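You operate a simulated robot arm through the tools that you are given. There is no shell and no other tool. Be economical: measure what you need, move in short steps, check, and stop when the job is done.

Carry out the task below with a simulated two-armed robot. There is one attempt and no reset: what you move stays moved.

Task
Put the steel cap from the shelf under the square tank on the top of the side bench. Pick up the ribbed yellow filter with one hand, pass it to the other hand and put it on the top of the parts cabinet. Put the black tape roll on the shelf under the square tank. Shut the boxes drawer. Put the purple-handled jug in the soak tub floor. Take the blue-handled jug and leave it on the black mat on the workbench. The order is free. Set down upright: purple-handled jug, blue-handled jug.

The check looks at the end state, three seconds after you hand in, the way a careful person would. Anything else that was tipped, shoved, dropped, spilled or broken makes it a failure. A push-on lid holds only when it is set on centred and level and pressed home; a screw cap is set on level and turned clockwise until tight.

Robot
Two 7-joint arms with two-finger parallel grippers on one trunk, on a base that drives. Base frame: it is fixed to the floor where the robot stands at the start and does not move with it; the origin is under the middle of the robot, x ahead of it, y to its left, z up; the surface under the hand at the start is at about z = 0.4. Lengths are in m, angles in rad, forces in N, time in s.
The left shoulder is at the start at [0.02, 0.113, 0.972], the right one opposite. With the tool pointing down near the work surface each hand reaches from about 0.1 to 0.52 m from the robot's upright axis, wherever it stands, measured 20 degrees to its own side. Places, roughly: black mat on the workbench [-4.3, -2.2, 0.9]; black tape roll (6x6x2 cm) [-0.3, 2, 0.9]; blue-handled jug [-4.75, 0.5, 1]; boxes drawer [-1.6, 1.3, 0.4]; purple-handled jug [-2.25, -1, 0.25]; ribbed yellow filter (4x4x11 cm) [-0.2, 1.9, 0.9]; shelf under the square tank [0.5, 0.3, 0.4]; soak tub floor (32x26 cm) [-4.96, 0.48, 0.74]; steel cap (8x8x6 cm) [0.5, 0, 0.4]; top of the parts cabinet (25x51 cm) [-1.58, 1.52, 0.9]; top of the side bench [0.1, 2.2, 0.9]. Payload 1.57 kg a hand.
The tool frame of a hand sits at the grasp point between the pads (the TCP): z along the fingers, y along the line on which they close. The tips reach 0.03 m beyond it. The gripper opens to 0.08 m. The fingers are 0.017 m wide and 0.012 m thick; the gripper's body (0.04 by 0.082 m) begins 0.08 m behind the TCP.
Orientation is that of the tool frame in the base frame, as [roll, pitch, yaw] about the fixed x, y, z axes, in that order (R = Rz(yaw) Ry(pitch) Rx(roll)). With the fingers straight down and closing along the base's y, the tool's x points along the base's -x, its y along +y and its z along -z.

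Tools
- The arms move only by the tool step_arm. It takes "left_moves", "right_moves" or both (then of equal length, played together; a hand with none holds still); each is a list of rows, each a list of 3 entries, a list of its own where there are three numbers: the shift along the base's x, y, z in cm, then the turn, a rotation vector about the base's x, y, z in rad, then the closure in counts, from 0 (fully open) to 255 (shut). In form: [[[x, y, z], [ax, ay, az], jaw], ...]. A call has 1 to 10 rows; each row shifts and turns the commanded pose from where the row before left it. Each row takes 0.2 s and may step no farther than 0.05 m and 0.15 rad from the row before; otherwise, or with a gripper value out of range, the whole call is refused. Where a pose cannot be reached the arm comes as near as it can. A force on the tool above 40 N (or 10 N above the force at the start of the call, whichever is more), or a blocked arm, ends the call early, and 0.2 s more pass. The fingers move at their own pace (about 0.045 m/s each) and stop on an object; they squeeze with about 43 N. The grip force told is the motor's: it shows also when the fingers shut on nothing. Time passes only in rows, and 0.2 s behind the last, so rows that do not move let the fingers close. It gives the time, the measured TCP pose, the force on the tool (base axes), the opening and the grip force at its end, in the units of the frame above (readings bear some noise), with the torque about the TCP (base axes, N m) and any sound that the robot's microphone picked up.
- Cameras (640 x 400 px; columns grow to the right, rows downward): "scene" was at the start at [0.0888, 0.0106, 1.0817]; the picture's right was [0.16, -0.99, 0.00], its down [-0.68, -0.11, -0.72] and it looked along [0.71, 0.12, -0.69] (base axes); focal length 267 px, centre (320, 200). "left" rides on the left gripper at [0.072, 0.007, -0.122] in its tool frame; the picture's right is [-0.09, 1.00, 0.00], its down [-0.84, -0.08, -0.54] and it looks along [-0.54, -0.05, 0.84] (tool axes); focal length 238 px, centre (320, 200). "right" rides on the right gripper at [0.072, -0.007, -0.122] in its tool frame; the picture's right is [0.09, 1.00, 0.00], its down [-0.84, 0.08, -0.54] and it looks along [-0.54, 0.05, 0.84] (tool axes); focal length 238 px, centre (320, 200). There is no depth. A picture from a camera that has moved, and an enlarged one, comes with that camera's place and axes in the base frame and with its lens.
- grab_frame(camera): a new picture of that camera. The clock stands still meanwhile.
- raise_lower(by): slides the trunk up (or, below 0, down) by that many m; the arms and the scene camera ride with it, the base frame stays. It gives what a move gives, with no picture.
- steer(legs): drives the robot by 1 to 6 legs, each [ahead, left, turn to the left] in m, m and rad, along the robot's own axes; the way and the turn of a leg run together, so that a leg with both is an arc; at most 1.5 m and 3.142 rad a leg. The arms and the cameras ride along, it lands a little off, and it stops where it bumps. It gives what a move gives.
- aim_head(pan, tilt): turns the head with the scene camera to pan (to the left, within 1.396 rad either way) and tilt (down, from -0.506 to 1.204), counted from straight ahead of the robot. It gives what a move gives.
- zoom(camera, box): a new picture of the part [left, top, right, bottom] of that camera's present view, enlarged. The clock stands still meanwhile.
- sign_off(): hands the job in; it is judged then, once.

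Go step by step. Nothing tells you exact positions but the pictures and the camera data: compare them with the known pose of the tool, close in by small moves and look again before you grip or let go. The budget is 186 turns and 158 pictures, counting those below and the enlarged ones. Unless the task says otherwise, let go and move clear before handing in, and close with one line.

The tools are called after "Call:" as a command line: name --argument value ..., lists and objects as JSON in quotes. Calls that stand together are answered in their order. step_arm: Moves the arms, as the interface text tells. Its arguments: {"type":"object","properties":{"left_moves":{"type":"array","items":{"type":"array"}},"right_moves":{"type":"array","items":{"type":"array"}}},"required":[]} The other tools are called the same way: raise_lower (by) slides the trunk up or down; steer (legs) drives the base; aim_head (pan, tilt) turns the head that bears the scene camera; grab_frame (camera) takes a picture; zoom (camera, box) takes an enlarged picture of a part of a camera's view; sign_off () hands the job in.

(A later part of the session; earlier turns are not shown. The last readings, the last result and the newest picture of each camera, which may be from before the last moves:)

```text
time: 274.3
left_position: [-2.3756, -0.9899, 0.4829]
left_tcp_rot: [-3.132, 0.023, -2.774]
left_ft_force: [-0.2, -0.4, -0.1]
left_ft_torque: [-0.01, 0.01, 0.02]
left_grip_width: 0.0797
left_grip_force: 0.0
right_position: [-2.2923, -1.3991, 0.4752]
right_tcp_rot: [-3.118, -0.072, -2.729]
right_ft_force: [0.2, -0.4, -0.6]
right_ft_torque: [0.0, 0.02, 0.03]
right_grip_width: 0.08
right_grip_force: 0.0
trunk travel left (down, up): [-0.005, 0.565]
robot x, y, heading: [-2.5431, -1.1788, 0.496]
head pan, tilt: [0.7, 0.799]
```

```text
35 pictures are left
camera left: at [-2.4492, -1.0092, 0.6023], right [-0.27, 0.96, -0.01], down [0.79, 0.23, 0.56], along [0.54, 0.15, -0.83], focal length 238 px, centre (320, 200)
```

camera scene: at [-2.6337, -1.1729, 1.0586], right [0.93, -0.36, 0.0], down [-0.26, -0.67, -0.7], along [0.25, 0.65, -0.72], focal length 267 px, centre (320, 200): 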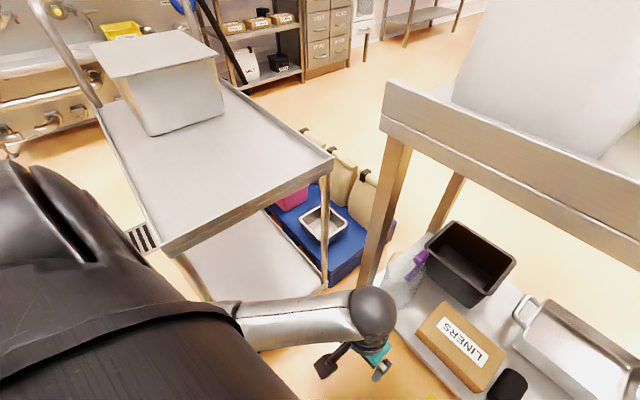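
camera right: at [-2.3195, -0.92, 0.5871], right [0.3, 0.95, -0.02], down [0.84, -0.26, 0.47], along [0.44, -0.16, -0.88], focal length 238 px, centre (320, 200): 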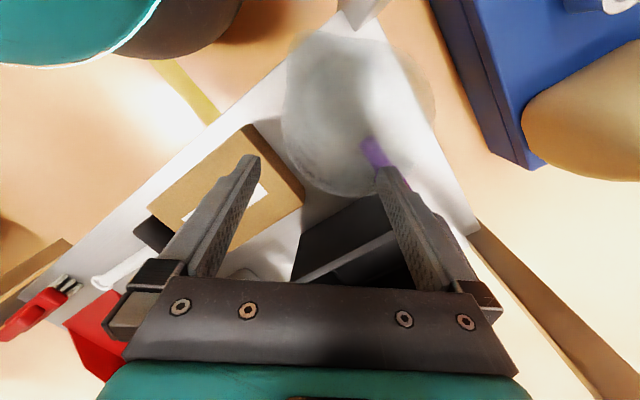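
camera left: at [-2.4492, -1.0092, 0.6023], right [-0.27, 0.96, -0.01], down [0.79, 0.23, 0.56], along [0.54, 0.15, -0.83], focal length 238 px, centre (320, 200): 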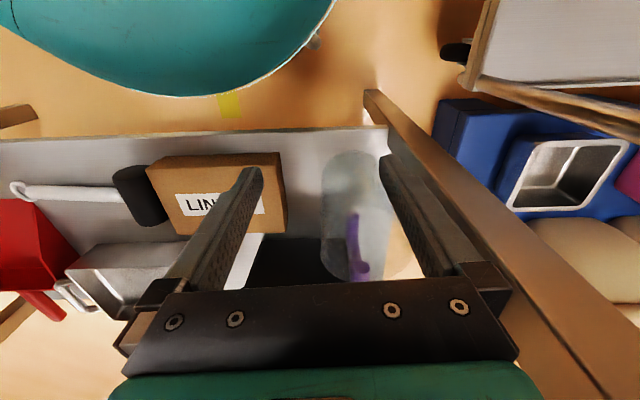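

Now the jug is clear: axis ≈[-2.263, -0.90], right rim ≈[-2.25, -0.948], rim z≈0.39. Move over the right rim.

Call:
step_arm --left_moves '[[[3.1, 1.0, 0], [-0.01, -0.02, 0], 0], [[3.1, 1.0, 0], [0, 0, 0], 0], [[3.1, 1.0, 0], [0, 0, 0], 0], [[3.1, 1.0, 0], [0, 0, 0], 0]]'

Call:
grab_frame --camera "left"

```text
time: 275.3
left_position: [-2.2524, -0.9485, 0.4833]
left_tcp_rot: [-3.113, 0.04, -2.773]
left_ft_force: [1.1, -0.4, 0.0]
left_ft_torque: [-0.01, -0.02, 0.01]
left_grip_width: 0.08
left_grip_force: 0.1
right_position: [-2.2917, -1.3987, 0.4739]
right_tcp_rot: [-3.119, -0.072, -2.727]
right_ft_force: [-0.8, 0.0, 0.7]
right_ft_torque: [-0.02, 0.04, -0.01]
right_grip_width: 0.08
right_grip_force: 0.1
trunk travel left (down, up): [-0.005, 0.565]
robot x, y, heading: [-2.5397, -1.1811, 0.501]
head pan, tilt: [0.7, 0.799]
```

```text
34 pictures are left
camera left: at [-2.3273, -0.9671, 0.6014], right [-0.27, 0.96, -0.02], down [0.78, 0.24, 0.58], along [0.56, 0.14, -0.82], focal length 238 px, centre (320, 200)
```

left: 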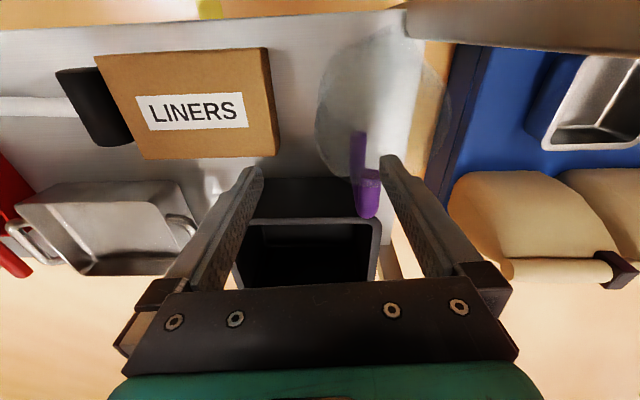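

Rim's right edge is at about [-2.268, -0.957], z≈0.40. Adjust and descend so one finger goes inside.

Call:
step_arm --left_moves '[[[-1.6, -0.8, 0], [0, 0, 0], 0], [[0, 0, -2.5], [0, 0, 0], 0], [[0, 0, -2.5], [0, 0, 0], 0]]'

Call:
grab_frame --camera "left"

```text
time: 276.1
left_position: [-2.2682, -0.957, 0.4326]
left_tcp_rot: [-3.115, 0.04, -2.772]
left_ft_force: [-0.3, -0.4, 0.1]
left_ft_torque: [0.03, -0.01, 0.02]
left_grip_width: 0.0799
left_grip_force: 0.1
right_position: [-2.2924, -1.3982, 0.4752]
right_tcp_rot: [-3.118, -0.071, -2.728]
right_ft_force: [-0.8, 0.1, 0.2]
right_ft_torque: [-0.01, 0.04, 0.02]
right_grip_width: 0.0799
right_grip_force: 0.0
trunk travel left (down, up): [-0.005, 0.565]
robot x, y, heading: [-2.5396, -1.1788, 0.501]
head pan, tilt: [0.7, 0.799]
```

```text
33 pictures are left
camera left: at [-2.3429, -0.9756, 0.5508], right [-0.27, 0.96, -0.02], down [0.78, 0.24, 0.58], along [0.56, 0.14, -0.82], focal length 238 px, centre (320, 200)
```

left: 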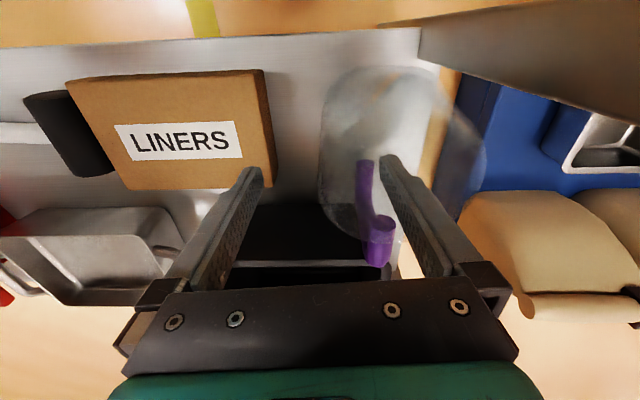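

The inner finger is over the jug's mouth. Descend 5.5 cm and close.

Call:
step_arm --left_moves '[[[0, 0, -1.5], [0, 0, 0], 0], [[0, 0, -1.5], [0, 0, 0], 0], [[0, 0, -1.5], [0, 0, 0], 0], [[0, 0, -1], [0, 0, 0], 0], [[0, 0, 0], [0, 0, 0], 255], [[0, 0, 0], [0, 0, 0], 255], [[0, 0, 0], [0, 0, 0], 255], [[0, 0, 0], [0, 0, 0], 255], [[0, 0, 0], [0, 0, 0], 255]]'

Call:
grab_frame --camera "left"

```text
time: 278.1
left_position: [-2.2685, -0.9574, 0.3793]
left_tcp_rot: [-3.117, 0.044, -2.775]
left_ft_force: [2.1, 1.2, 4.7]
left_ft_torque: [0.61, 0.11, -0.24]
left_grip_width: 0.0069
left_grip_force: 19.5
right_position: [-2.2928, -1.398, 0.4742]
right_tcp_rot: [-3.12, -0.072, -2.727]
right_ft_force: [0.1, -0.3, 0.2]
right_ft_torque: [-0.03, 0.0, 0.04]
right_grip_width: 0.08
right_grip_force: 0.1
trunk travel left (down, up): [-0.005, 0.565]
robot x, y, heading: [-2.5368, -1.1806, 0.5]
head pan, tilt: [0.7, 0.799]
```

```text
32 pictures are left
camera left: at [-2.3425, -0.9755, 0.4968], right [-0.27, 0.96, -0.02], down [0.78, 0.23, 0.58], along [0.56, 0.14, -0.81], focal length 238 px, centre (320, 200)
```

left: 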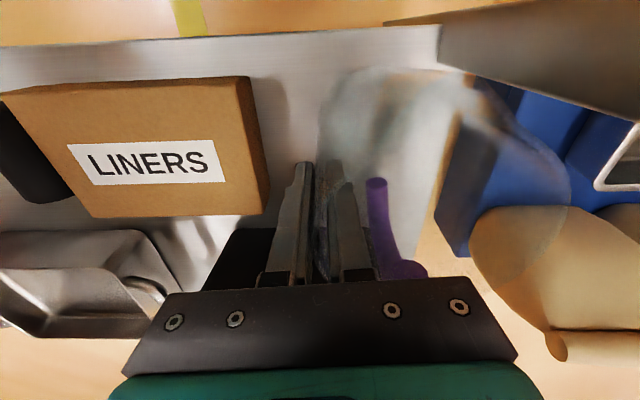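

The wall is pinched (7 mm). Lift slowly, shift right away from the leg.

Call:
step_arm --left_moves '[[[0, 0, 0], [0, 0, 0], 255], [[0, 0, 1.5], [0, 0, 0], 255], [[0, 0, 2.5], [0, 0, 0], 255], [[0, 0, 2.5], [0, 0, 0], 255], [[0, 0, 2.5], [0, 0, 0], 255], [[0.7, -1.8, 0], [0, 0, 0], 255], [[0.7, -1.8, 0], [0, 0, 0], 255]]'

Call:
grab_frame --camera "scene"

```text
time: 279.7
left_position: [-2.2546, -0.9933, 0.4682]
left_tcp_rot: [-3.115, 0.04, -2.771]
left_ft_force: [-0.2, -0.5, -2.3]
left_ft_torque: [-0.07, -0.01, -0.01]
left_grip_width: 0.0058
left_grip_force: 26.3
right_position: [-2.293, -1.3988, 0.4751]
right_tcp_rot: [-3.117, -0.071, -2.728]
right_ft_force: [0.2, -0.5, 0.5]
right_ft_torque: [0.02, 0.03, 0.0]
right_grip_width: 0.0799
right_grip_force: 0.1
trunk travel left (down, up): [-0.005, 0.565]
robot x, y, heading: [-2.5379, -1.1782, 0.503]
head pan, tilt: [0.7, 0.799]
```

```text
31 pictures are left
camera scene: at [-2.5025, -1.1011, 1.0586], right [0.93, -0.36, 0.0], down [-0.26, -0.67, -0.7], along [0.25, 0.65, -0.72], focal length 267 px, centre (320, 200)
```

scene: 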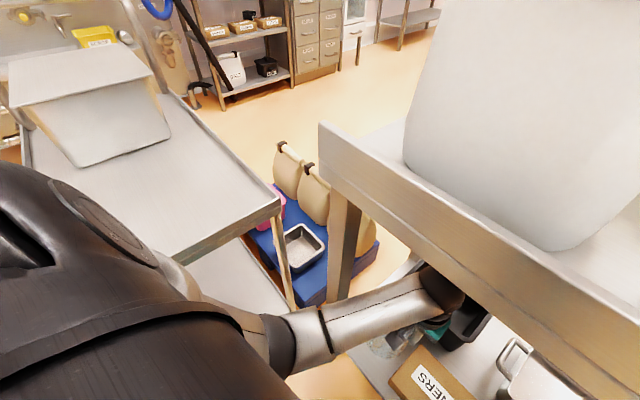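

Jug is lifted. Back straight out from under the table.

Call:
steer --legs '[[-0.5, 0, 0]]'

Call:
aim_head --pan 0.1 --tilt 0.7

Call:
grab_frame --camera "scene"

```text
time: 282.6
left_position: [-2.6945, -1.2335, 0.4674]
left_tcp_rot: [-3.115, 0.038, -2.774]
left_ft_force: [0.3, -1.1, -2.4]
left_ft_torque: [-0.1, 0.01, 0.01]
left_grip_width: 0.0058
left_grip_force: 25.5
right_position: [-2.7326, -1.6388, 0.4742]
right_tcp_rot: [-3.12, -0.072, -2.73]
right_ft_force: [-0.9, 1.2, -0.9]
right_ft_torque: [-0.01, 0.04, 0.02]
right_grip_width: 0.08
right_grip_force: 0.1
trunk travel left (down, up): [-0.005, 0.565]
robot x, y, heading: [-2.979, -1.4198, 0.5]
head pan, tilt: [0.7, 0.799]
```

```text
time: 283.6
left_position: [-2.6951, -1.2344, 0.4665]
left_tcp_rot: [-3.112, 0.039, -2.772]
left_ft_force: [0.2, -0.5, -1.9]
left_ft_torque: [-0.06, -0.02, 0.0]
left_grip_width: 0.0057
left_grip_force: 26.1
right_position: [-2.7331, -1.6401, 0.4752]
right_tcp_rot: [-3.117, -0.071, -2.731]
right_ft_force: [-0.3, 0.4, -0.5]
right_ft_torque: [0.0, -0.01, -0.01]
right_grip_width: 0.0798
right_grip_force: 0.2
trunk travel left (down, up): [-0.005, 0.565]
robot x, y, heading: [-2.9768, -1.421, 0.496]
head pan, tilt: [0.099, 0.7]
```

```text
30 pictures are left
camera scene: at [-2.9022, -1.3688, 1.0669], right [0.56, -0.83, 0.0], down [-0.53, -0.36, -0.76], along [0.63, 0.43, -0.64], focal length 267 px, centre (320, 200)
```

scene: 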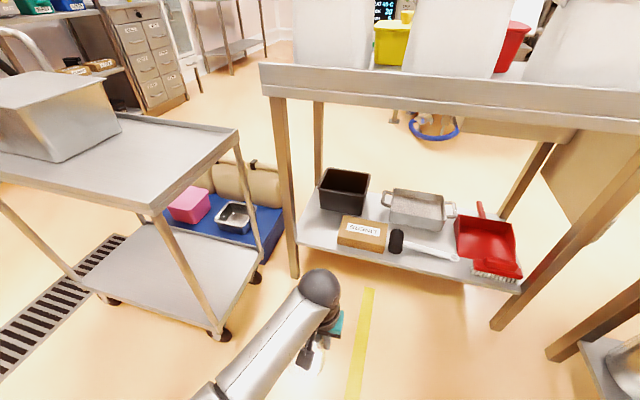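

All objects remain in place. Carry the jug west, turn toward the tub, raise the trunk, and look.

Call:
steer --legs '[[-0.358, 0.958, 0], [0, 0, 1.375], [0.7, 0.6, 0]]'

Call:
raise_lower --by 0.4

Call:
raise_lower --by 0.15

Call:
aim_head --pan 0 --tilt 0.6

Call:
grab_frame --camera "scene"

```text
time: 296.8
left_position: [-4.6717, 0.0366, 0.4676]
left_tcp_rot: [-3.114, 0.042, -1.386]
left_ft_force: [0.0, -0.4, -2.0]
left_ft_torque: [-0.02, -0.08, 0.04]
left_grip_width: 0.0054
left_grip_force: 26.1
right_position: [-4.2807, -0.0768, 0.4746]
right_tcp_rot: [-3.118, -0.071, -1.345]
right_ft_force: [-0.1, -0.3, -0.2]
right_ft_torque: [0.01, 0.01, 0.01]
right_grip_width: 0.08
right_grip_force: 0.1
trunk travel left (down, up): [-0.005, 0.565]
robot x, y, heading: [-4.5478, -0.2776, 1.883]
head pan, tilt: [0.099, 0.7]
```

```text
time: 300.6
left_position: [-4.6728, 0.0368, 0.8666]
left_tcp_rot: [-3.115, 0.041, -1.387]
left_ft_force: [0.1, 0.2, -1.7]
left_ft_torque: [0.0, -0.06, 0.02]
left_grip_width: 0.0056
left_grip_force: 25.6
right_position: [-4.2804, -0.0759, 0.8752]
right_tcp_rot: [-3.119, -0.071, -1.343]
right_ft_force: [0.0, 0.6, -0.2]
right_ft_torque: [0.05, 0.02, 0.01]
right_grip_width: 0.08
right_grip_force: 0.0
trunk travel left (down, up): [-0.405, 0.165]
robot x, y, heading: [-4.54, -0.2795, 1.883]
head pan, tilt: [0.099, 0.7]
```

```text
time: 302.3
left_position: [-4.6721, 0.0359, 1.0159]
left_tcp_rot: [-3.117, 0.039, -1.389]
left_ft_force: [-1.2, 0.4, -2.3]
left_ft_torque: [0.01, -0.08, -0.01]
left_grip_width: 0.0055
left_grip_force: 26.0
right_position: [-4.2811, -0.0765, 1.025]
right_tcp_rot: [-3.119, -0.071, -1.344]
right_ft_force: [-0.1, 0.7, -0.2]
right_ft_torque: [-0.02, -0.01, 0.01]
right_grip_width: 0.0798
right_grip_force: 0.1
trunk travel left (down, up): [-0.555, 0.015]
robot x, y, heading: [-4.5426, -0.2798, 1.885]
head pan, tilt: [0.099, 0.7]
```

```text
time: 303.0
left_position: [-4.6726, 0.0354, 1.017]
left_tcp_rot: [-3.114, 0.04, -1.387]
left_ft_force: [0.1, -1.0, -1.7]
left_ft_torque: [-0.01, -0.07, 0.01]
left_grip_width: 0.0056
left_grip_force: 25.8
right_position: [-4.2809, -0.0765, 1.0249]
right_tcp_rot: [-3.119, -0.072, -1.343]
right_ft_force: [-0.7, 1.1, -0.1]
right_ft_torque: [-0.02, 0.05, 0.0]
right_grip_width: 0.0799
right_grip_force: 0.1
trunk travel left (down, up): [-0.555, 0.015]
robot x, y, heading: [-4.5441, -0.2748, 1.879]
head pan, tilt: [0.0, 0.6]
```

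```text
29 pictures are left
camera scene: at [-4.5759, -0.1862, 1.6255], right [0.95, 0.31, 0.0], down [0.17, -0.54, -0.82], along [-0.26, 0.78, -0.57], focal length 267 px, centre (320, 200)
```

scene: 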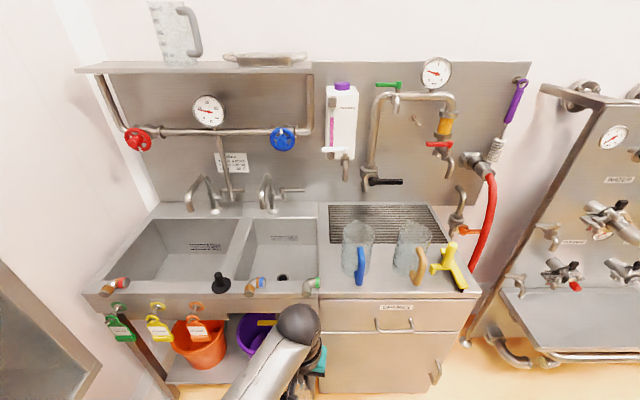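

Two basins; the soak tub should be the right-hand, smaller one. Enlarge to confirm labels and the blue jug.

Call:
zoom --camera "scene" --box '[170, 190, 450, 310]'

```text
2.29 times, centred on (310, 250) of scene
camera zoom: at [-4.5759, -0.1862, 1.6255], right [0.95, 0.31, 0.0], down [0.17, -0.54, -0.82], along [-0.26, 0.78, -0.57], focal length 610 px, centre (343, 86)
```

zoom: 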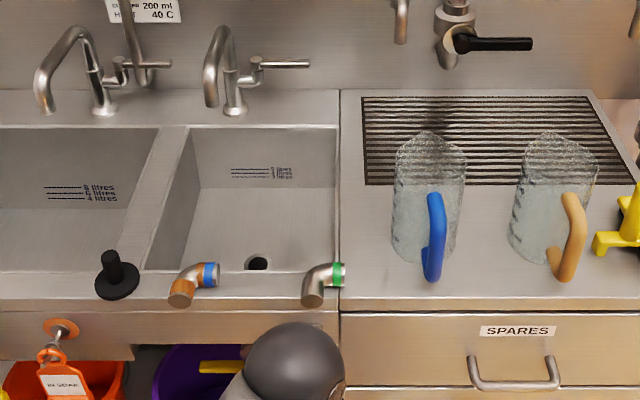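

The right basin matches the soak tub. Raise the jug arm, lower the trunk for reach, and drive in.

Call:
step_arm --left_moves '[[[0, 0, 4], [0, 0, 0], 255], [[0, 0, 4], [0, 0, 0], 255], [[0, 0, 4], [0, 0, 0], 255], [[0, 0, 4], [0, 0, 0], 255], [[0, 0, 4], [0, 0, 0], 255], [[0, 0, 4], [0, 0, 0], 255], [[0, 0, 3], [0, 0, 0], 255], [[0, 0, 3], [0, 0, 0], 255]]'

Call:
raise_lower --by -0.15

Call:
steer --legs '[[0.35, 0.01, 0]]'

Call:
grab_frame --camera "scene"

```text
time: 304.8
left_position: [-4.6732, 0.0363, 1.3168]
left_tcp_rot: [-3.115, 0.039, -1.389]
left_ft_force: [0.5, -0.3, -0.9]
left_ft_torque: [-0.01, -0.08, 0.0]
left_grip_width: 0.0051
left_grip_force: 25.0
right_position: [-4.2809, -0.076, 1.0246]
right_tcp_rot: [-3.117, -0.071, -1.345]
right_ft_force: [-0.4, 0.1, -0.2]
right_ft_torque: [0.0, -0.01, 0.01]
right_grip_width: 0.0801
right_grip_force: 0.0
trunk travel left (down, up): [-0.555, 0.015]
robot x, y, heading: [-4.5406, -0.2756, 1.889]
head pan, tilt: [0.0, 0.6]
```

```text
time: 306.6
left_position: [-4.6724, 0.0369, 1.1665]
left_tcp_rot: [-3.115, 0.039, -1.388]
left_ft_force: [0.1, 0.5, -1.4]
left_ft_torque: [-0.01, -0.06, 0.01]
left_grip_width: 0.0049
left_grip_force: 24.8
right_position: [-4.2812, -0.0759, 0.876]
right_tcp_rot: [-3.117, -0.073, -1.344]
right_ft_force: [1.0, -0.1, 0.8]
right_ft_torque: [-0.01, 0.03, -0.05]
right_grip_width: 0.0799
right_grip_force: 0.0
trunk travel left (down, up): [-0.405, 0.165]
robot x, y, heading: [-4.5423, -0.2761, 1.887]
head pan, tilt: [0.0, 0.6]
```

```text
time: 308.8
left_position: [-4.7892, 0.365, 1.1657]
left_tcp_rot: [-3.115, 0.04, -1.389]
left_ft_force: [0.1, 1.6, -2.0]
left_ft_torque: [-0.05, -0.08, 0.0]
left_grip_width: 0.005
left_grip_force: 25.6
right_position: [-4.3969, 0.2522, 0.8753]
right_tcp_rot: [-3.119, -0.072, -1.344]
right_ft_force: [0.0, 0.1, 0.1]
right_ft_torque: [-0.01, -0.02, 0.0]
right_grip_width: 0.0801
right_grip_force: 0.1
trunk travel left (down, up): [-0.405, 0.165]
robot x, y, heading: [-4.6616, 0.05, 1.883]
head pan, tilt: [0.0, 0.6]
```

```text
27 pictures are left
camera scene: at [-4.6927, 0.1423, 1.4754], right [0.95, 0.31, 0.0], down [0.17, -0.54, -0.82], along [-0.25, 0.78, -0.57], focal length 267 px, centre (320, 200)
```

scene: 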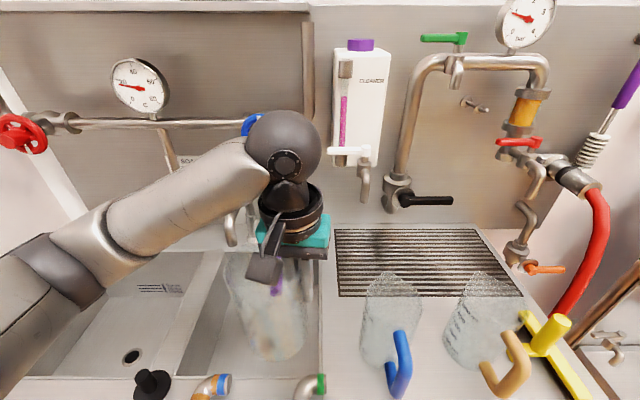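

The jug hangs over the right basin. Move over its middle and lower.

Call:
step_arm --left_moves '[[[-2.3, 1.8, 0], [0, 0, 0], 255], [[-2.3, 1.8, 0], [0, 0, 0], 255], [[-2.3, 1.8, 0], [0, 0, 0], 255], [[-2.3, 1.8, 0], [0, 0, 0], 255], [[0, 0, -3], [0, 0, 0], 255], [[0, 0, -3], [0, 0, 0], 255], [[0, 0, -3], [0, 0, 0], 255]]'

Call:
grab_frame --camera "scene"

```text
time: 310.4
left_position: [-4.8801, 0.4389, 1.0771]
left_tcp_rot: [-3.116, 0.042, -1.389]
left_ft_force: [-0.6, -0.4, -1.8]
left_ft_torque: [0.03, -0.09, -0.01]
left_grip_width: 0.0049
left_grip_force: 25.2
right_position: [-4.3973, 0.2506, 0.8748]
right_tcp_rot: [-3.12, -0.071, -1.344]
right_ft_force: [0.7, -0.8, 0.0]
right_ft_torque: [0.0, 0.01, 0.01]
right_grip_width: 0.0802
right_grip_force: 0.0
trunk travel left (down, up): [-0.405, 0.165]
robot x, y, heading: [-4.6566, 0.0483, 1.879]
head pan, tilt: [0.0, 0.6]
```

```text
26 pictures are left
camera scene: at [-4.6925, 0.1416, 1.4755], right [0.95, 0.31, 0.0], down [0.17, -0.54, -0.83], along [-0.25, 0.79, -0.57], focal length 267 px, centre (320, 200)
```

scene: 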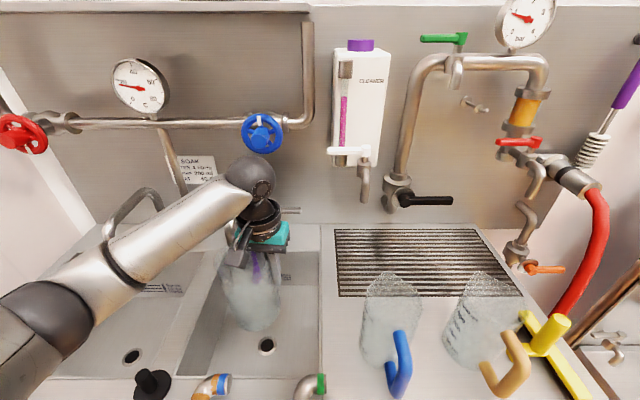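

Well placed over the basin. Lower until contact.

Call:
step_arm --left_moves '[[[0, 0, -3], [0, 0, 0], 255], [[0, 0, -3], [0, 0, 0], 255], [[0, 0, -3], [0, 0, 0], 255], [[0, 0, -2], [0, 0, 0], 255], [[0, 0, -1], [0, 0, 0], 255], [[0, 0, -0.7], [0, 0, 0], 255], [[0, 0, -0.5], [0, 0, 0], 255], [[0, 0, -0.5], [0, 0, 0], 255]]'

```text
time: 312.2
left_position: [-4.8808, 0.4359, 0.9386]
left_tcp_rot: [-3.114, 0.041, -1.389]
left_ft_force: [-0.1, -0.8, -1.9]
left_ft_torque: [0.03, -0.06, 0.02]
left_grip_width: 0.0049
left_grip_force: 25.5
right_position: [-4.3981, 0.25, 0.8745]
right_tcp_rot: [-3.119, -0.072, -1.344]
right_ft_force: [-0.7, 0.1, -0.7]
right_ft_torque: [-0.02, 0.0, -0.02]
right_grip_width: 0.0798
right_grip_force: 0.0
trunk travel left (down, up): [-0.405, 0.165]
robot x, y, heading: [-4.6603, 0.0489, 1.881]
head pan, tilt: [0.0, 0.6]
```

Call:
step_arm --left_moves '[[[0, 0, -0.5], [0, 0, 0], 255], [[0, 0, -0.5], [0, 0, 0], 255], [[0, 0, -0.4], [0, 0, 0], 255], [[0, 0, -0.4], [0, 0, 0], 255], [[0, 0, -0.4], [0, 0, 0], 255]]'

```text
time: 313.4
left_position: [-4.8811, 0.436, 0.9185]
left_tcp_rot: [-3.115, 0.04, -1.39]
left_ft_force: [0.1, -0.1, -1.8]
left_ft_torque: [0.0, -0.07, 0.0]
left_grip_width: 0.0045
left_grip_force: 25.1
right_position: [-4.3975, 0.2511, 0.8755]
right_tcp_rot: [-3.121, -0.071, -1.345]
right_ft_force: [0.6, 0.3, 0.5]
right_ft_torque: [-0.01, 0.0, -0.01]
right_grip_width: 0.0802
right_grip_force: 0.1
trunk travel left (down, up): [-0.405, 0.165]
robot x, y, heading: [-4.6546, 0.0513, 1.885]
head pan, tilt: [0.0, 0.6]
```

Call:
step_arm --left_moves '[[[0, 0, -0.4], [0, 0, 0], 255], [[0, 0, -0.4], [0, 0, 0], 255], [[0, 0, -0.4], [0, 0, 0], 255], [[0, 0, -0.4], [0, 0, 0], 255]]'

Call:
zoom --camera "scene" --box '[190, 210, 350, 370]'

```text
time: 314.4
left_position: [-4.8811, 0.4363, 0.9023]
left_tcp_rot: [-3.116, 0.04, -1.391]
left_ft_force: [0.3, -1.0, -1.5]
left_ft_torque: [-0.03, -0.07, -0.02]
left_grip_width: 0.0047
left_grip_force: 25.2
right_position: [-4.3972, 0.2508, 0.8755]
right_tcp_rot: [-3.118, -0.071, -1.344]
right_ft_force: [0.6, 0.0, 0.4]
right_ft_torque: [-0.02, -0.02, 0.0]
right_grip_width: 0.08
right_grip_force: 0.0
trunk travel left (down, up): [-0.405, 0.165]
robot x, y, heading: [-4.6572, 0.0503, 1.882]
head pan, tilt: [0.0, 0.6]
```

```text
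2.50 times, centred on (270, 290) of scene
camera zoom: at [-4.6924, 0.1416, 1.4755], right [0.95, 0.31, 0.0], down [0.17, -0.54, -0.83], along [-0.25, 0.79, -0.56], focal length 667 px, centre (445, -25)
```

zoom: 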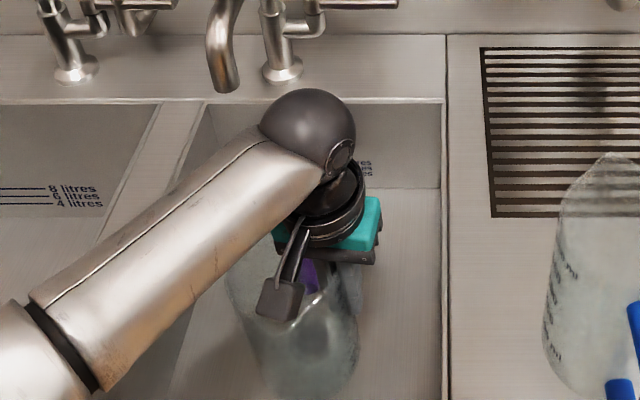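

Call:
step_arm --left_moves '[[[0, 0, -0.4], [0, 0, 0], 255], [[0, 0, -0.4], [0, 0, 0], 255], [[0, 0, -0.4], [0, 0, 0], 255], [[0, 0, -0.4], [0, 0, 0], 255], [[0, 0, -0.4], [0, 0, 0], 255]]'

```text
time: 315.6
left_position: [-4.8828, 0.4364, 0.8805]
left_tcp_rot: [-3.114, 0.04, -1.388]
left_ft_force: [0.1, 0.2, -1.8]
left_ft_torque: [-0.02, -0.09, 0.02]
left_grip_width: 0.0046
left_grip_force: 25.3
right_position: [-4.3969, 0.2513, 0.8737]
right_tcp_rot: [-3.12, -0.07, -1.342]
right_ft_force: [0.8, -0.7, 0.3]
right_ft_torque: [-0.05, 0.02, -0.01]
right_grip_width: 0.08
right_grip_force: 0.1
trunk travel left (down, up): [-0.405, 0.165]
robot x, y, heading: [-4.6604, 0.0481, 1.885]
head pan, tilt: [0.0, 0.6]
```

Call:
step_arm --left_moves '[[[0, 0, -0.4], [0, 0, 0], 255], [[0, 0, -0.4], [0, 0, 0], 255], [[0, 0, -0.4], [0, 0, 0], 255], [[0, 0, -0.4], [0, 0, 0], 255]]'

```text
time: 316.6
left_position: [-4.8809, 0.4359, 0.8654]
left_tcp_rot: [-3.114, 0.04, -1.387]
left_ft_force: [0.1, -0.7, -2.1]
left_ft_torque: [-0.01, -0.06, 0.02]
left_grip_width: 0.0046
left_grip_force: 25.4
right_position: [-4.3975, 0.2503, 0.8762]
right_tcp_rot: [-3.118, -0.072, -1.344]
right_ft_force: [0.6, 0.3, 0.7]
right_ft_torque: [-0.02, -0.05, 0.02]
right_grip_width: 0.0801
right_grip_force: 0.0
trunk travel left (down, up): [-0.405, 0.165]
robot x, y, heading: [-4.6578, 0.0514, 1.885]
head pan, tilt: [0.0, 0.6]
```

Call:
step_arm --left_moves '[[[0, 0, -0.4], [0, 0, 0], 255], [[0, 0, -0.4], [0, 0, 0], 255], [[0, 0, -0.4], [0, 0, 0], 255], [[0, 0, -0.4], [0, 0, 0], 255], [[0, 0, -0.4], [0, 0, 0], 255]]'

Call:
grab_frame --camera "left"

```text
time: 317.8
left_position: [-4.8798, 0.4372, 0.847]
left_tcp_rot: [-3.115, 0.042, -1.39]
left_ft_force: [-1.8, 3.8, 17.4]
left_ft_torque: [-0.22, 1.69, -0.31]
left_grip_width: 0.0034
left_grip_force: 24.6
right_position: [-4.3952, 0.2498, 0.8743]
right_tcp_rot: [-3.119, -0.069, -1.343]
right_ft_force: [-0.8, -0.5, 0.1]
right_ft_torque: [-0.01, -0.02, 0.0]
right_grip_width: 0.0801
right_grip_force: 0.0
trunk travel left (down, up): [-0.405, 0.165]
robot x, y, heading: [-4.6601, 0.0504, 1.883]
head pan, tilt: [0.0, 0.6]
```

```text
24 pictures are left
camera left: at [-4.8761, 0.3593, 0.9652], right [-1.0, -0.09, -0.02], down [-0.08, 0.81, 0.58], along [-0.03, 0.58, -0.81], focal length 238 px, centre (320, 200)
```

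left: 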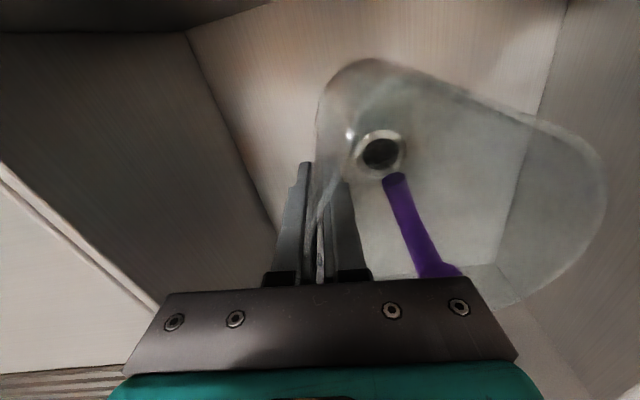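

Contact with the tub floor. Relieve slightly, open, and lift straight out.

Call:
step_arm --left_moves '[[[0, 0, 0.25], [0, 0, 0], 255], [[0, 0, 0], [0, 0, 0], 150], [[0, 0, 0], [0, 0, 0], 100], [[0, 0, 0], [0, 0, 0], 60], [[0, 0, 0], [0, 0, 60], 60]]'

Call:
step_arm --left_moves '[[[0, 0, 0.25], [0, 0, 0], 255], [[0, 0, 0], [0, 0, 0], 200], [[0, 0, 0], [0, 0, 0], 150], [[0, 0, 0], [0, 0, 0], 100], [[0, 0, 0], [0, 0, 0], 60], [[0, 0, 0], [0, 0, 0], 60]]'

Call:
grab_frame --camera "left"

```text
refused: 60 is not a number from -6.98132 to 6.98132
```

```text
time: 319.2
left_position: [-4.8811, 0.4368, 0.8486]
left_tcp_rot: [-3.115, 0.038, -1.39]
left_ft_force: [-0.1, 0.0, -0.5]
left_ft_torque: [0.0, -0.02, 0.0]
left_grip_width: 0.061
left_grip_force: 0.1
right_position: [-4.3978, 0.2513, 0.8751]
right_tcp_rot: [-3.119, -0.072, -1.346]
right_ft_force: [-0.4, -0.2, 0.1]
right_ft_torque: [0.02, -0.03, 0.02]
right_grip_width: 0.0803
right_grip_force: 0.0
trunk travel left (down, up): [-0.405, 0.165]
robot x, y, heading: [-4.6599, 0.0462, 1.882]
head pan, tilt: [0.0, 0.6]
```

```text
23 pictures are left
camera left: at [-4.8765, 0.3589, 0.9668], right [-1.0, -0.09, -0.02], down [-0.09, 0.81, 0.58], along [-0.03, 0.58, -0.82], focal length 238 px, centre (320, 200)
```

left: 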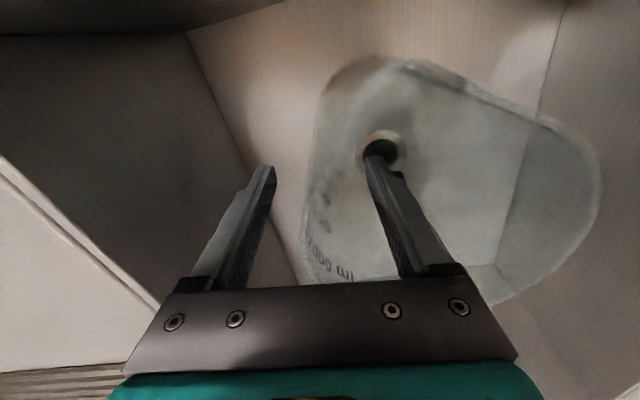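

The purple-handled jug stands in the soak tub. Lift the left hand out, and raise/level the right hand for the blue handle (~[-4.63, 0.39]).

Call:
step_arm --left_moves '[[[0, 0, 3], [0, 0, 0], 60], [[0, 0, 4], [0, 0, 0], 60], [[0, 0, 4], [0, 0, 0], 60], [[0, 0, 4], [0, 0, 0], 60], [[0, 0, 4], [0, 0, 0], 60], [[0, 0, 4], [0, 0, 0], 60], [[0, 0, 3], [0, 0, 0], 60], [[0, -2, 0], [0, 0, 0], 60], [[0, -4, 0], [0, 0, 0], 60], [[0, -4, 0], [0, 0, 0], 60]]' --right_moves '[[[0, 0, 4], [0, 0, 0], 0], [[0, 0, 4], [0, 0, 0], 0], [[0, 0, 4], [0.065, 0.038, 0], 0], [[0, 0, 4], [0, 0, 0], 0], [[0, 0, 4], [0, 0, 0], 0], [[0, 0, 4], [0, 0, 0], 0], [[-3.5, 1.5, 0], [0, 0, 0], 0], [[-3.5, 2, 0], [0, 0, 0], 0], [[-3.5, 2, 0], [0, 0, 0], 0], [[-3.5, 2, 0], [0, 0, 0], 0]]'

Call:
grab_frame --camera "right"

Call:
grab_frame --camera "scene"

```text
time: 321.4
left_position: [-4.8836, 0.3371, 1.1072]
left_tcp_rot: [-3.113, 0.039, -1.388]
left_ft_force: [0.9, 1.0, 0.5]
left_ft_torque: [-0.02, -0.06, -0.03]
left_grip_width: 0.0609
left_grip_force: 0.0
right_position: [-4.4987, 0.3793, 1.081]
right_tcp_rot: [-3.137, 0.003, -1.344]
right_ft_force: [0.2, 0.3, -0.6]
right_ft_torque: [0.01, -0.03, 0.02]
right_grip_width: 0.08
right_grip_force: 0.0
right hand out of reach, approached as far as the arm can: row 3, 4, 5, 6, 7
trunk travel left (down, up): [-0.405, 0.165]
robot x, y, heading: [-4.655, 0.0522, 1.882]
head pan, tilt: [0.0, 0.6]
```

```text
22 pictures are left
camera right: at [-4.4766, 0.3106, 1.205], right [-0.95, -0.31, -0.01], down [-0.26, 0.8, 0.54], along [-0.17, 0.52, -0.84], focal length 238 px, centre (320, 200)
```

right: 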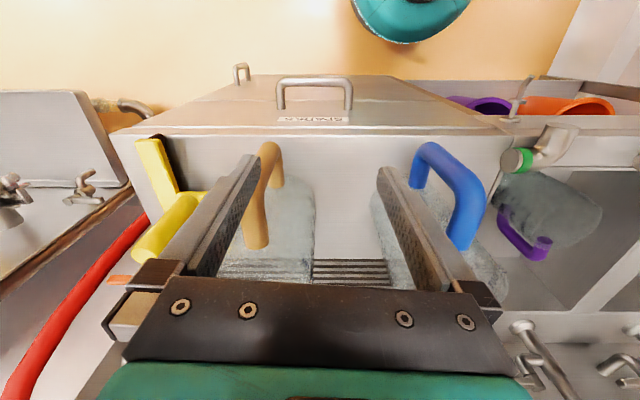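

```text
21 pictures are left
camera scene: at [-4.6946, 0.142, 1.4754], right [0.95, 0.31, 0.0], down [0.18, -0.54, -0.82], along [-0.25, 0.78, -0.57], focal length 267 px, centre (320, 200)
```

scene: 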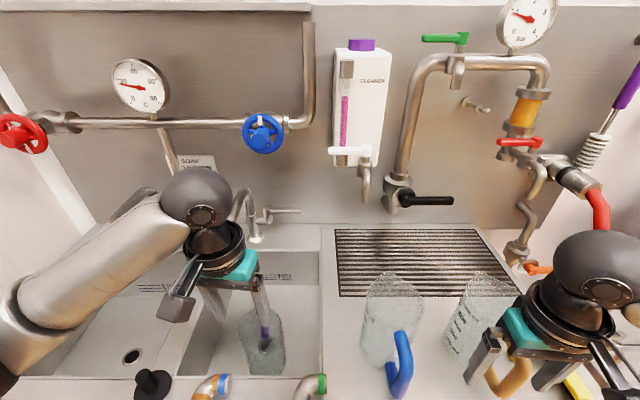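

Blue handle bar is at about [-4.638, 0.375], z 0.93–1.02. Move the right hand over it.

Call:
step_arm --right_moves '[[[-2.5, 0, 1.5], [0, 0, 0], 0], [[-3, 0, 1.5], [0, 0, 0], 0], [[-3, 0, 0], [0, 0, 0], 0], [[-3, -0.2, 0], [0, 0, 0], 0], [[-2.4, -0.2, 0], [0, 0, 0], 0]]'

Call:
grab_frame --camera "right"

```text
time: 322.6
left_position: [-4.8812, 0.3382, 1.1072]
left_tcp_rot: [-3.114, 0.042, -1.391]
left_ft_force: [-0.3, 0.2, 0.1]
left_ft_torque: [0.02, 0.0, -0.01]
left_grip_width: 0.0611
left_grip_force: 0.0
right_position: [-4.6377, 0.3751, 1.1109]
right_tcp_rot: [-3.14, 0.001, -1.346]
right_ft_force: [0.2, -0.9, 0.4]
right_ft_torque: [0.04, -0.01, 0.0]
right_grip_width: 0.0799
right_grip_force: 0.1
trunk travel left (down, up): [-0.405, 0.165]
robot x, y, heading: [-4.6598, 0.0496, 1.884]
head pan, tilt: [0.0, 0.6]
```

```text
20 pictures are left
camera right: at [-4.615, 0.3063, 1.2345], right [-0.95, -0.31, 0.0], down [-0.26, 0.8, 0.54], along [-0.17, 0.52, -0.84], focal length 238 px, centre (320, 200)
```

right: 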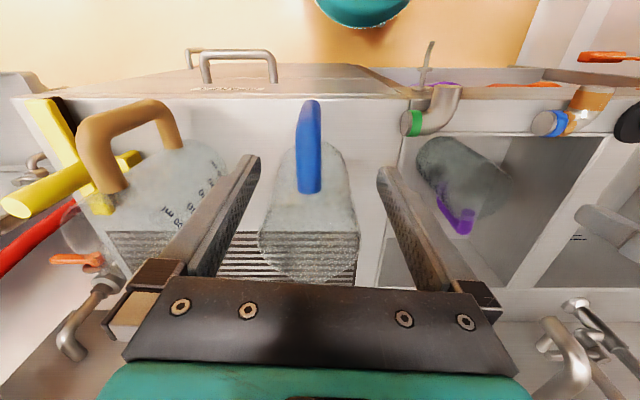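

The handle runs between my fingers. Shift 0.8 cm right, descend and close on it.

Call:
step_arm --right_moves '[[[0.8, 0.5, -3], [0, 0, 0], 0], [[0, 0, -3], [0, 0, 0], 0], [[0, 0, -3], [0, 0, 0], 0], [[0, 0, -2.5], [0, 0, 0], 0], [[0, 0, 0], [0, 0, 0], 255], [[0, 0, 0], [0, 0, 0], 255], [[0, 0, 0], [0, 0, 0], 255], [[0, 0, 0], [0, 0, 0], 255], [[0, 0, 0], [0, 0, 0], 255]]'

Call:
grab_frame --camera "right"

```text
time: 324.6
left_position: [-4.8815, 0.3363, 1.107]
left_tcp_rot: [-3.116, 0.04, -1.39]
left_ft_force: [-0.4, 0.5, 1.0]
left_ft_torque: [0.01, 0.02, 0.01]
left_grip_width: 0.0613
left_grip_force: 0.1
right_position: [-4.6294, 0.3806, 0.9953]
right_tcp_rot: [-3.139, 0.0, -1.344]
right_ft_force: [-0.2, 0.0, -0.7]
right_ft_torque: [-0.04, -0.02, 0.0]
right_grip_width: 0.0195
right_grip_force: 26.1
trunk travel left (down, up): [-0.405, 0.165]
robot x, y, heading: [-4.6591, 0.0492, 1.889]
head pan, tilt: [0.0, 0.6]
```

```text
19 pictures are left
camera right: at [-4.6071, 0.3114, 1.1186], right [-0.95, -0.31, 0.0], down [-0.26, 0.8, 0.54], along [-0.17, 0.52, -0.84], focal length 238 px, centre (320, 200)
```

right: 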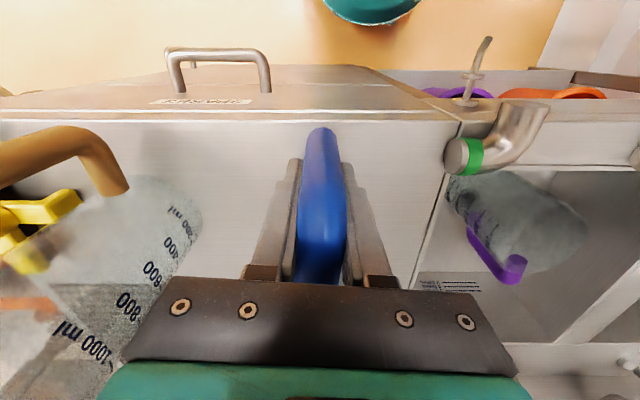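

Handle gripped (19.5 mm). Let it tighten and lift gently.

Call:
step_arm --right_moves '[[[0, 0, 0], [0, 0, 0], 255], [[0, 0, 0], [0, 0, 0], 255], [[0, 0, 1], [0, 0, 0], 255], [[0, 0, 2], [0, 0, 0], 255], [[0, 0, 3], [0, 0, 0], 255], [[0, 0, 3], [0, 0, 0], 255], [[0, 0, 3], [0, 0, 0], 255]]'

Call:
grab_frame --camera "scene"

```text
time: 326.2
left_position: [-4.881, 0.3359, 1.1072]
left_tcp_rot: [-3.114, 0.042, -1.389]
left_ft_force: [-0.5, -0.4, -0.2]
left_ft_torque: [-0.02, 0.0, 0.01]
left_grip_width: 0.0612
left_grip_force: 0.1
right_position: [-4.6283, 0.3805, 1.1158]
right_tcp_rot: [-3.141, -0.001, -1.344]
right_ft_force: [-0.2, -0.7, -1.7]
right_ft_torque: [-0.1, 0.0, -0.03]
right_grip_width: 0.0187
right_grip_force: 33.2
trunk travel left (down, up): [-0.405, 0.165]
robot x, y, heading: [-4.6617, 0.0523, 1.886]
head pan, tilt: [0.0, 0.6]
```

```text
18 pictures are left
camera scene: at [-4.6925, 0.1415, 1.4755], right [0.95, 0.31, 0.0], down [0.17, -0.54, -0.83], along [-0.25, 0.79, -0.56], focal length 267 px, centre (320, 200)
```

scene: 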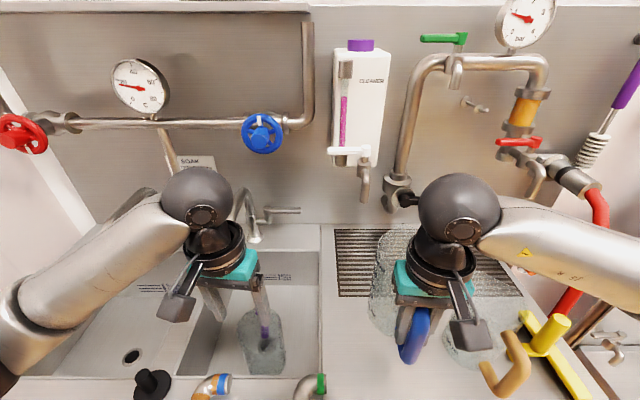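

The blue jug hangs upright from the handle, and the purple one stands in the tub. Back out and drive toward the workbench mat.

Call:
steer --legs '[[-0.5, 0, 0], [-0.54, -0.6, 0], [0, 0, 1.57], [0.2, 1.1, 0]]'

Call:
aim_head --pan 0 --tilt 0.55

Call:
grab_frame --camera "scene"

```text
time: 342.2
left_position: [-3.9197, -2.0741, 1.1069]
left_tcp_rot: [-3.114, 0.039, 0.17]
left_ft_force: [0.4, 0.1, -0.4]
left_ft_torque: [0.01, -0.04, 0.03]
left_grip_width: 0.0612
left_grip_force: 0.0
right_position: [-3.9588, -1.8215, 1.1162]
right_tcp_rot: [-3.14, 0.002, 0.217]
right_ft_force: [0.4, 0.1, -1.6]
right_ft_torque: [0.06, -0.13, 0.0]
right_grip_width: 0.0191
right_grip_force: 34.0
trunk travel left (down, up): [-0.405, 0.165]
robot x, y, heading: [-3.6341, -1.8592, -2.838]
head pan, tilt: [0.0, 0.6]
```

```text
time: 342.8
left_position: [-3.9179, -2.0739, 1.1078]
left_tcp_rot: [-3.116, 0.039, 0.171]
left_ft_force: [-1.1, 0.8, 0.0]
left_ft_torque: [0.0, -0.02, 0.02]
left_grip_width: 0.0611
left_grip_force: 0.1
right_position: [-3.9591, -1.822, 1.1151]
right_tcp_rot: [-3.14, -0.001, 0.218]
right_ft_force: [-0.2, 0.3, -0.9]
right_ft_torque: [0.02, -0.1, -0.02]
right_grip_width: 0.0193
right_grip_force: 32.8
trunk travel left (down, up): [-0.405, 0.165]
robot x, y, heading: [-3.6285, -1.8561, -2.84]
head pan, tilt: [0.0, 0.55]
```

```text
17 pictures are left
camera scene: at [-3.7277, -1.8885, 1.48], right [-0.3, 0.95, 0.0], down [0.5, 0.16, -0.85], along [-0.81, -0.25, -0.52], focal length 267 px, centre (320, 200)
```

scene: 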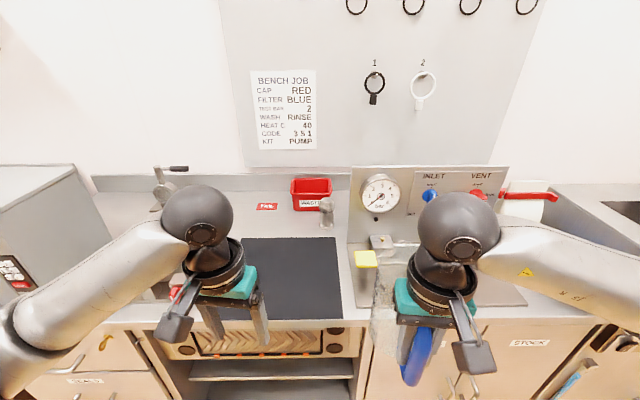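

The black mat is centred near [-4.21, -2.115]. Pull the left hand back, shift left, then forward, and bring the jug over the mat.

Call:
step_arm --left_moves '[[[3, -1, 0], [0, 0, 0], 60], [[3, -1, 0], [0, 0, 0], 60], [[3, -1, 0], [0, 0, 0], 60]]' --right_moves '[[[0, 0, 1.5], [0, 0, 0], 255], [[0, 0, 1.5], [0, 0, 0], 255], [[0, 0, 0], [0, 0, 0], 255]]'

Call:
steer --legs '[[0, 0.2, 0], [0.15, 0, 0]]'

Call:
step_arm --right_moves '[[[-2.5, -1.5, 0], [0, 0, 0], 255], [[-2.5, -1.5, 0], [0, 0, 0], 255], [[-2.5, -1.5, 0], [0, 0, 0], 255]]'

Call:
grab_frame --camera "scene"

```text
time: 343.6
left_position: [-3.8277, -2.1047, 1.1091]
left_tcp_rot: [-3.114, 0.04, 0.172]
left_ft_force: [-0.4, -0.1, 0.0]
left_ft_torque: [-0.01, -0.03, 0.03]
left_grip_width: 0.061
left_grip_force: 0.0
right_position: [-3.9583, -1.8227, 1.1464]
right_tcp_rot: [-3.14, 0.003, 0.217]
right_ft_force: [-0.1, -0.1, -1.2]
right_ft_torque: [0.01, -0.08, 0.02]
right_grip_width: 0.0191
right_grip_force: 32.9
trunk travel left (down, up): [-0.405, 0.165]
robot x, y, heading: [-3.63, -1.8617, -2.84]
head pan, tilt: [0.0, 0.55]
```

```text
time: 346.2
left_position: [-3.9138, -2.34, 1.1084]
left_tcp_rot: [-3.112, 0.038, 0.168]
left_ft_force: [-0.5, 0.1, -0.2]
left_ft_torque: [-0.01, -0.01, 0.02]
left_grip_width: 0.0611
left_grip_force: 0.0
right_position: [-4.0441, -2.0577, 1.1441]
right_tcp_rot: [-3.139, -0.001, 0.216]
right_ft_force: [-0.2, -0.7, -1.7]
right_ft_torque: [0.03, -0.16, 0.01]
right_grip_width: 0.0191
right_grip_force: 32.6
trunk travel left (down, up): [-0.405, 0.165]
robot x, y, heading: [-3.7146, -2.0893, -2.84]
head pan, tilt: [0.0, 0.55]
```

```text
time: 347.0
left_position: [-3.9137, -2.341, 1.1084]
left_tcp_rot: [-3.114, 0.04, 0.169]
left_ft_force: [-0.4, 0.1, -0.8]
left_ft_torque: [0.01, 0.0, 0.01]
left_grip_width: 0.0613
left_grip_force: 0.1
right_position: [-4.1186, -2.1039, 1.1443]
right_tcp_rot: [-3.139, -0.002, 0.216]
right_ft_force: [0.1, 0.0, -1.1]
right_ft_torque: [0.07, -0.12, 0.0]
right_grip_width: 0.019
right_grip_force: 33.0
trunk travel left (down, up): [-0.405, 0.165]
robot x, y, heading: [-3.7143, -2.0864, -2.844]
head pan, tilt: [0.0, 0.55]
```

```text
16 pictures are left
camera scene: at [-3.8125, -2.1246, 1.4799], right [-0.3, 0.95, 0.0], down [0.5, 0.16, -0.85], along [-0.81, -0.25, -0.52], focal length 267 px, centre (320, 200)
```

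scene: 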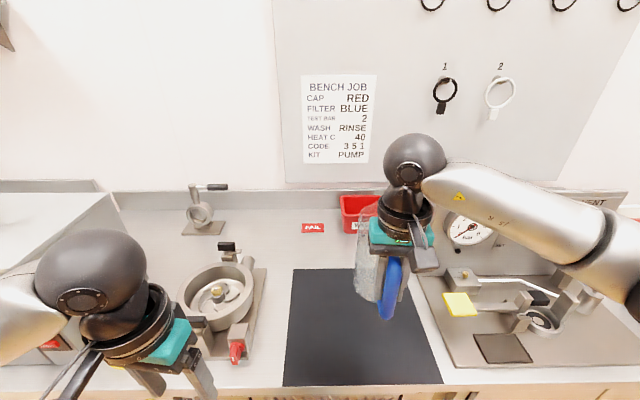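

Mat centre is about [-4.225, -2.17]. Shift and lower the jug onto it.

Call:
step_arm --right_moves '[[[-1.2, -2.3, 0], [0, 0, 0], 255], [[-1.2, -2.3, -1], [0, 0, 0], 255], [[0, 0, -3], [0, 0, 0], 255], [[0, 0, -3], [0, 0, 0], 255], [[0, 0, -2], [0, 0, 0], 255], [[0, 0, -1.5], [0, 0, 0], 255]]'

Call:
grab_frame --camera "scene"

```text
time: 348.4
left_position: [-3.9135, -2.3402, 1.1084]
left_tcp_rot: [-3.115, 0.04, 0.17]
left_ft_force: [0.1, 0.8, -0.5]
left_ft_torque: [0.01, 0.03, -0.01]
left_grip_width: 0.0613
left_grip_force: 0.1
right_position: [-4.1427, -2.1478, 1.04]
right_tcp_rot: [-3.14, 0.002, 0.216]
right_ft_force: [-0.3, 0.3, -1.4]
right_ft_torque: [0.01, -0.07, 0.0]
right_grip_width: 0.0192
right_grip_force: 32.7
trunk travel left (down, up): [-0.405, 0.165]
robot x, y, heading: [-3.7098, -2.0942, -2.84]
head pan, tilt: [0.0, 0.55]
```

```text
15 pictures are left
camera scene: at [-3.812, -2.1241, 1.48], right [-0.3, 0.95, 0.0], down [0.5, 0.15, -0.85], along [-0.81, -0.25, -0.52], focal length 267 px, centre (320, 200)
```

scene: 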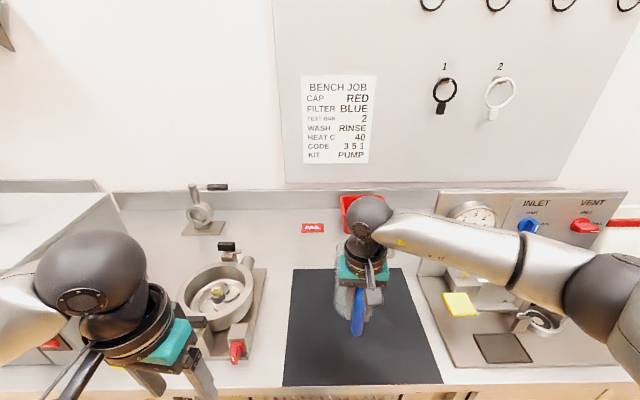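

Over the mat. Lower in small steps to contact.

Call:
step_arm --right_moves '[[[0, 0, -1], [0, 0, 0], 255], [[0, 0, -1], [0, 0, 0], 255], [[0, 0, -0.6], [0, 0, 0], 255], [[0, 0, -0.4], [0, 0, 0], 255], [[0, 0, -0.4], [0, 0, 0], 255]]'

```text
time: 349.6
left_position: [-3.913, -2.3395, 1.1083]
left_tcp_rot: [-3.115, 0.04, 0.171]
left_ft_force: [0.4, 0.1, 0.3]
left_ft_torque: [-0.02, -0.02, 0.01]
left_grip_width: 0.0613
left_grip_force: 0.0
right_position: [-4.1423, -2.1485, 1.0066]
right_tcp_rot: [-3.141, -0.001, 0.213]
right_ft_force: [0.3, -0.1, -1.4]
right_ft_torque: [0.03, -0.06, 0.04]
right_grip_width: 0.0193
right_grip_force: 32.6
trunk travel left (down, up): [-0.405, 0.165]
robot x, y, heading: [-3.7134, -2.0892, -2.842]
head pan, tilt: [0.0, 0.55]
```

Call:
step_arm --right_moves '[[[0, 0, -0.4], [0, 0, 0], 255], [[0, 0, -0.4], [0, 0, 0], 255], [[0, 0, -0.3], [0, 0, 0], 255], [[0, 0, -0.3], [0, 0, 0], 255]]'

```text
time: 350.6
left_position: [-3.9133, -2.3402, 1.1086]
left_tcp_rot: [-3.114, 0.04, 0.17]
left_ft_force: [-0.2, 0.9, -0.3]
left_ft_torque: [0.01, -0.01, -0.01]
left_grip_width: 0.0613
left_grip_force: 0.0
right_position: [-4.141, -2.1472, 0.9921]
right_tcp_rot: [-3.138, -0.001, 0.215]
right_ft_force: [-0.2, 0.7, -1.4]
right_ft_torque: [0.04, -0.08, 0.0]
right_grip_width: 0.0192
right_grip_force: 33.2
trunk travel left (down, up): [-0.405, 0.165]
robot x, y, heading: [-3.7108, -2.0935, -2.84]
head pan, tilt: [0.0, 0.55]
```

Call:
step_arm --right_moves '[[[0, 0, -0.3], [0, 0, 0], 255], [[0, 0, -0.3], [0, 0, 0], 255], [[0, 0, -0.3], [0, 0, 0], 255], [[0, 0, -0.3], [0, 0, 0], 255]]'

Call:
zoom --camera "scene" --box '[280, 230, 460, 390]'

```text
time: 351.6
left_position: [-3.9136, -2.34, 1.1087]
left_tcp_rot: [-3.116, 0.039, 0.168]
left_ft_force: [-0.2, -0.5, 0.1]
left_ft_torque: [-0.02, 0.01, -0.04]
left_grip_width: 0.0613
left_grip_force: 0.1
right_position: [-4.1421, -2.1476, 0.9813]
right_tcp_rot: [-3.14, 0.0, 0.217]
right_ft_force: [0.0, -1.2, -2.0]
right_ft_torque: [0.04, -0.12, 0.0]
right_grip_width: 0.0191
right_grip_force: 33.6
trunk travel left (down, up): [-0.405, 0.165]
robot x, y, heading: [-3.7121, -2.0905, -2.841]
head pan, tilt: [0.0, 0.55]
```

```text
2.50 times, centred on (370, 310) of scene
camera zoom: at [-3.812, -2.124, 1.48], right [-0.3, 0.95, 0.0], down [0.5, 0.15, -0.85], along [-0.81, -0.25, -0.52], focal length 667 px, centre (195, -75)
```

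zoom: 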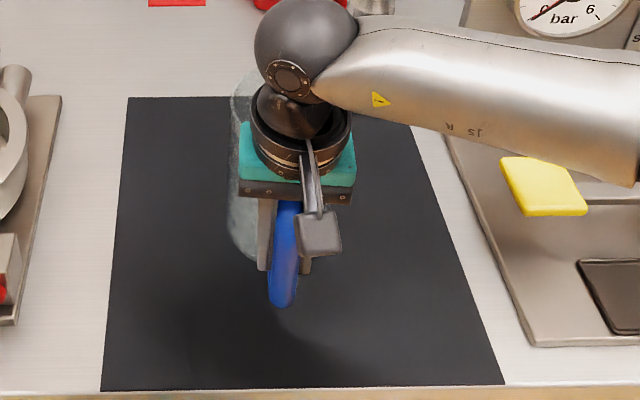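

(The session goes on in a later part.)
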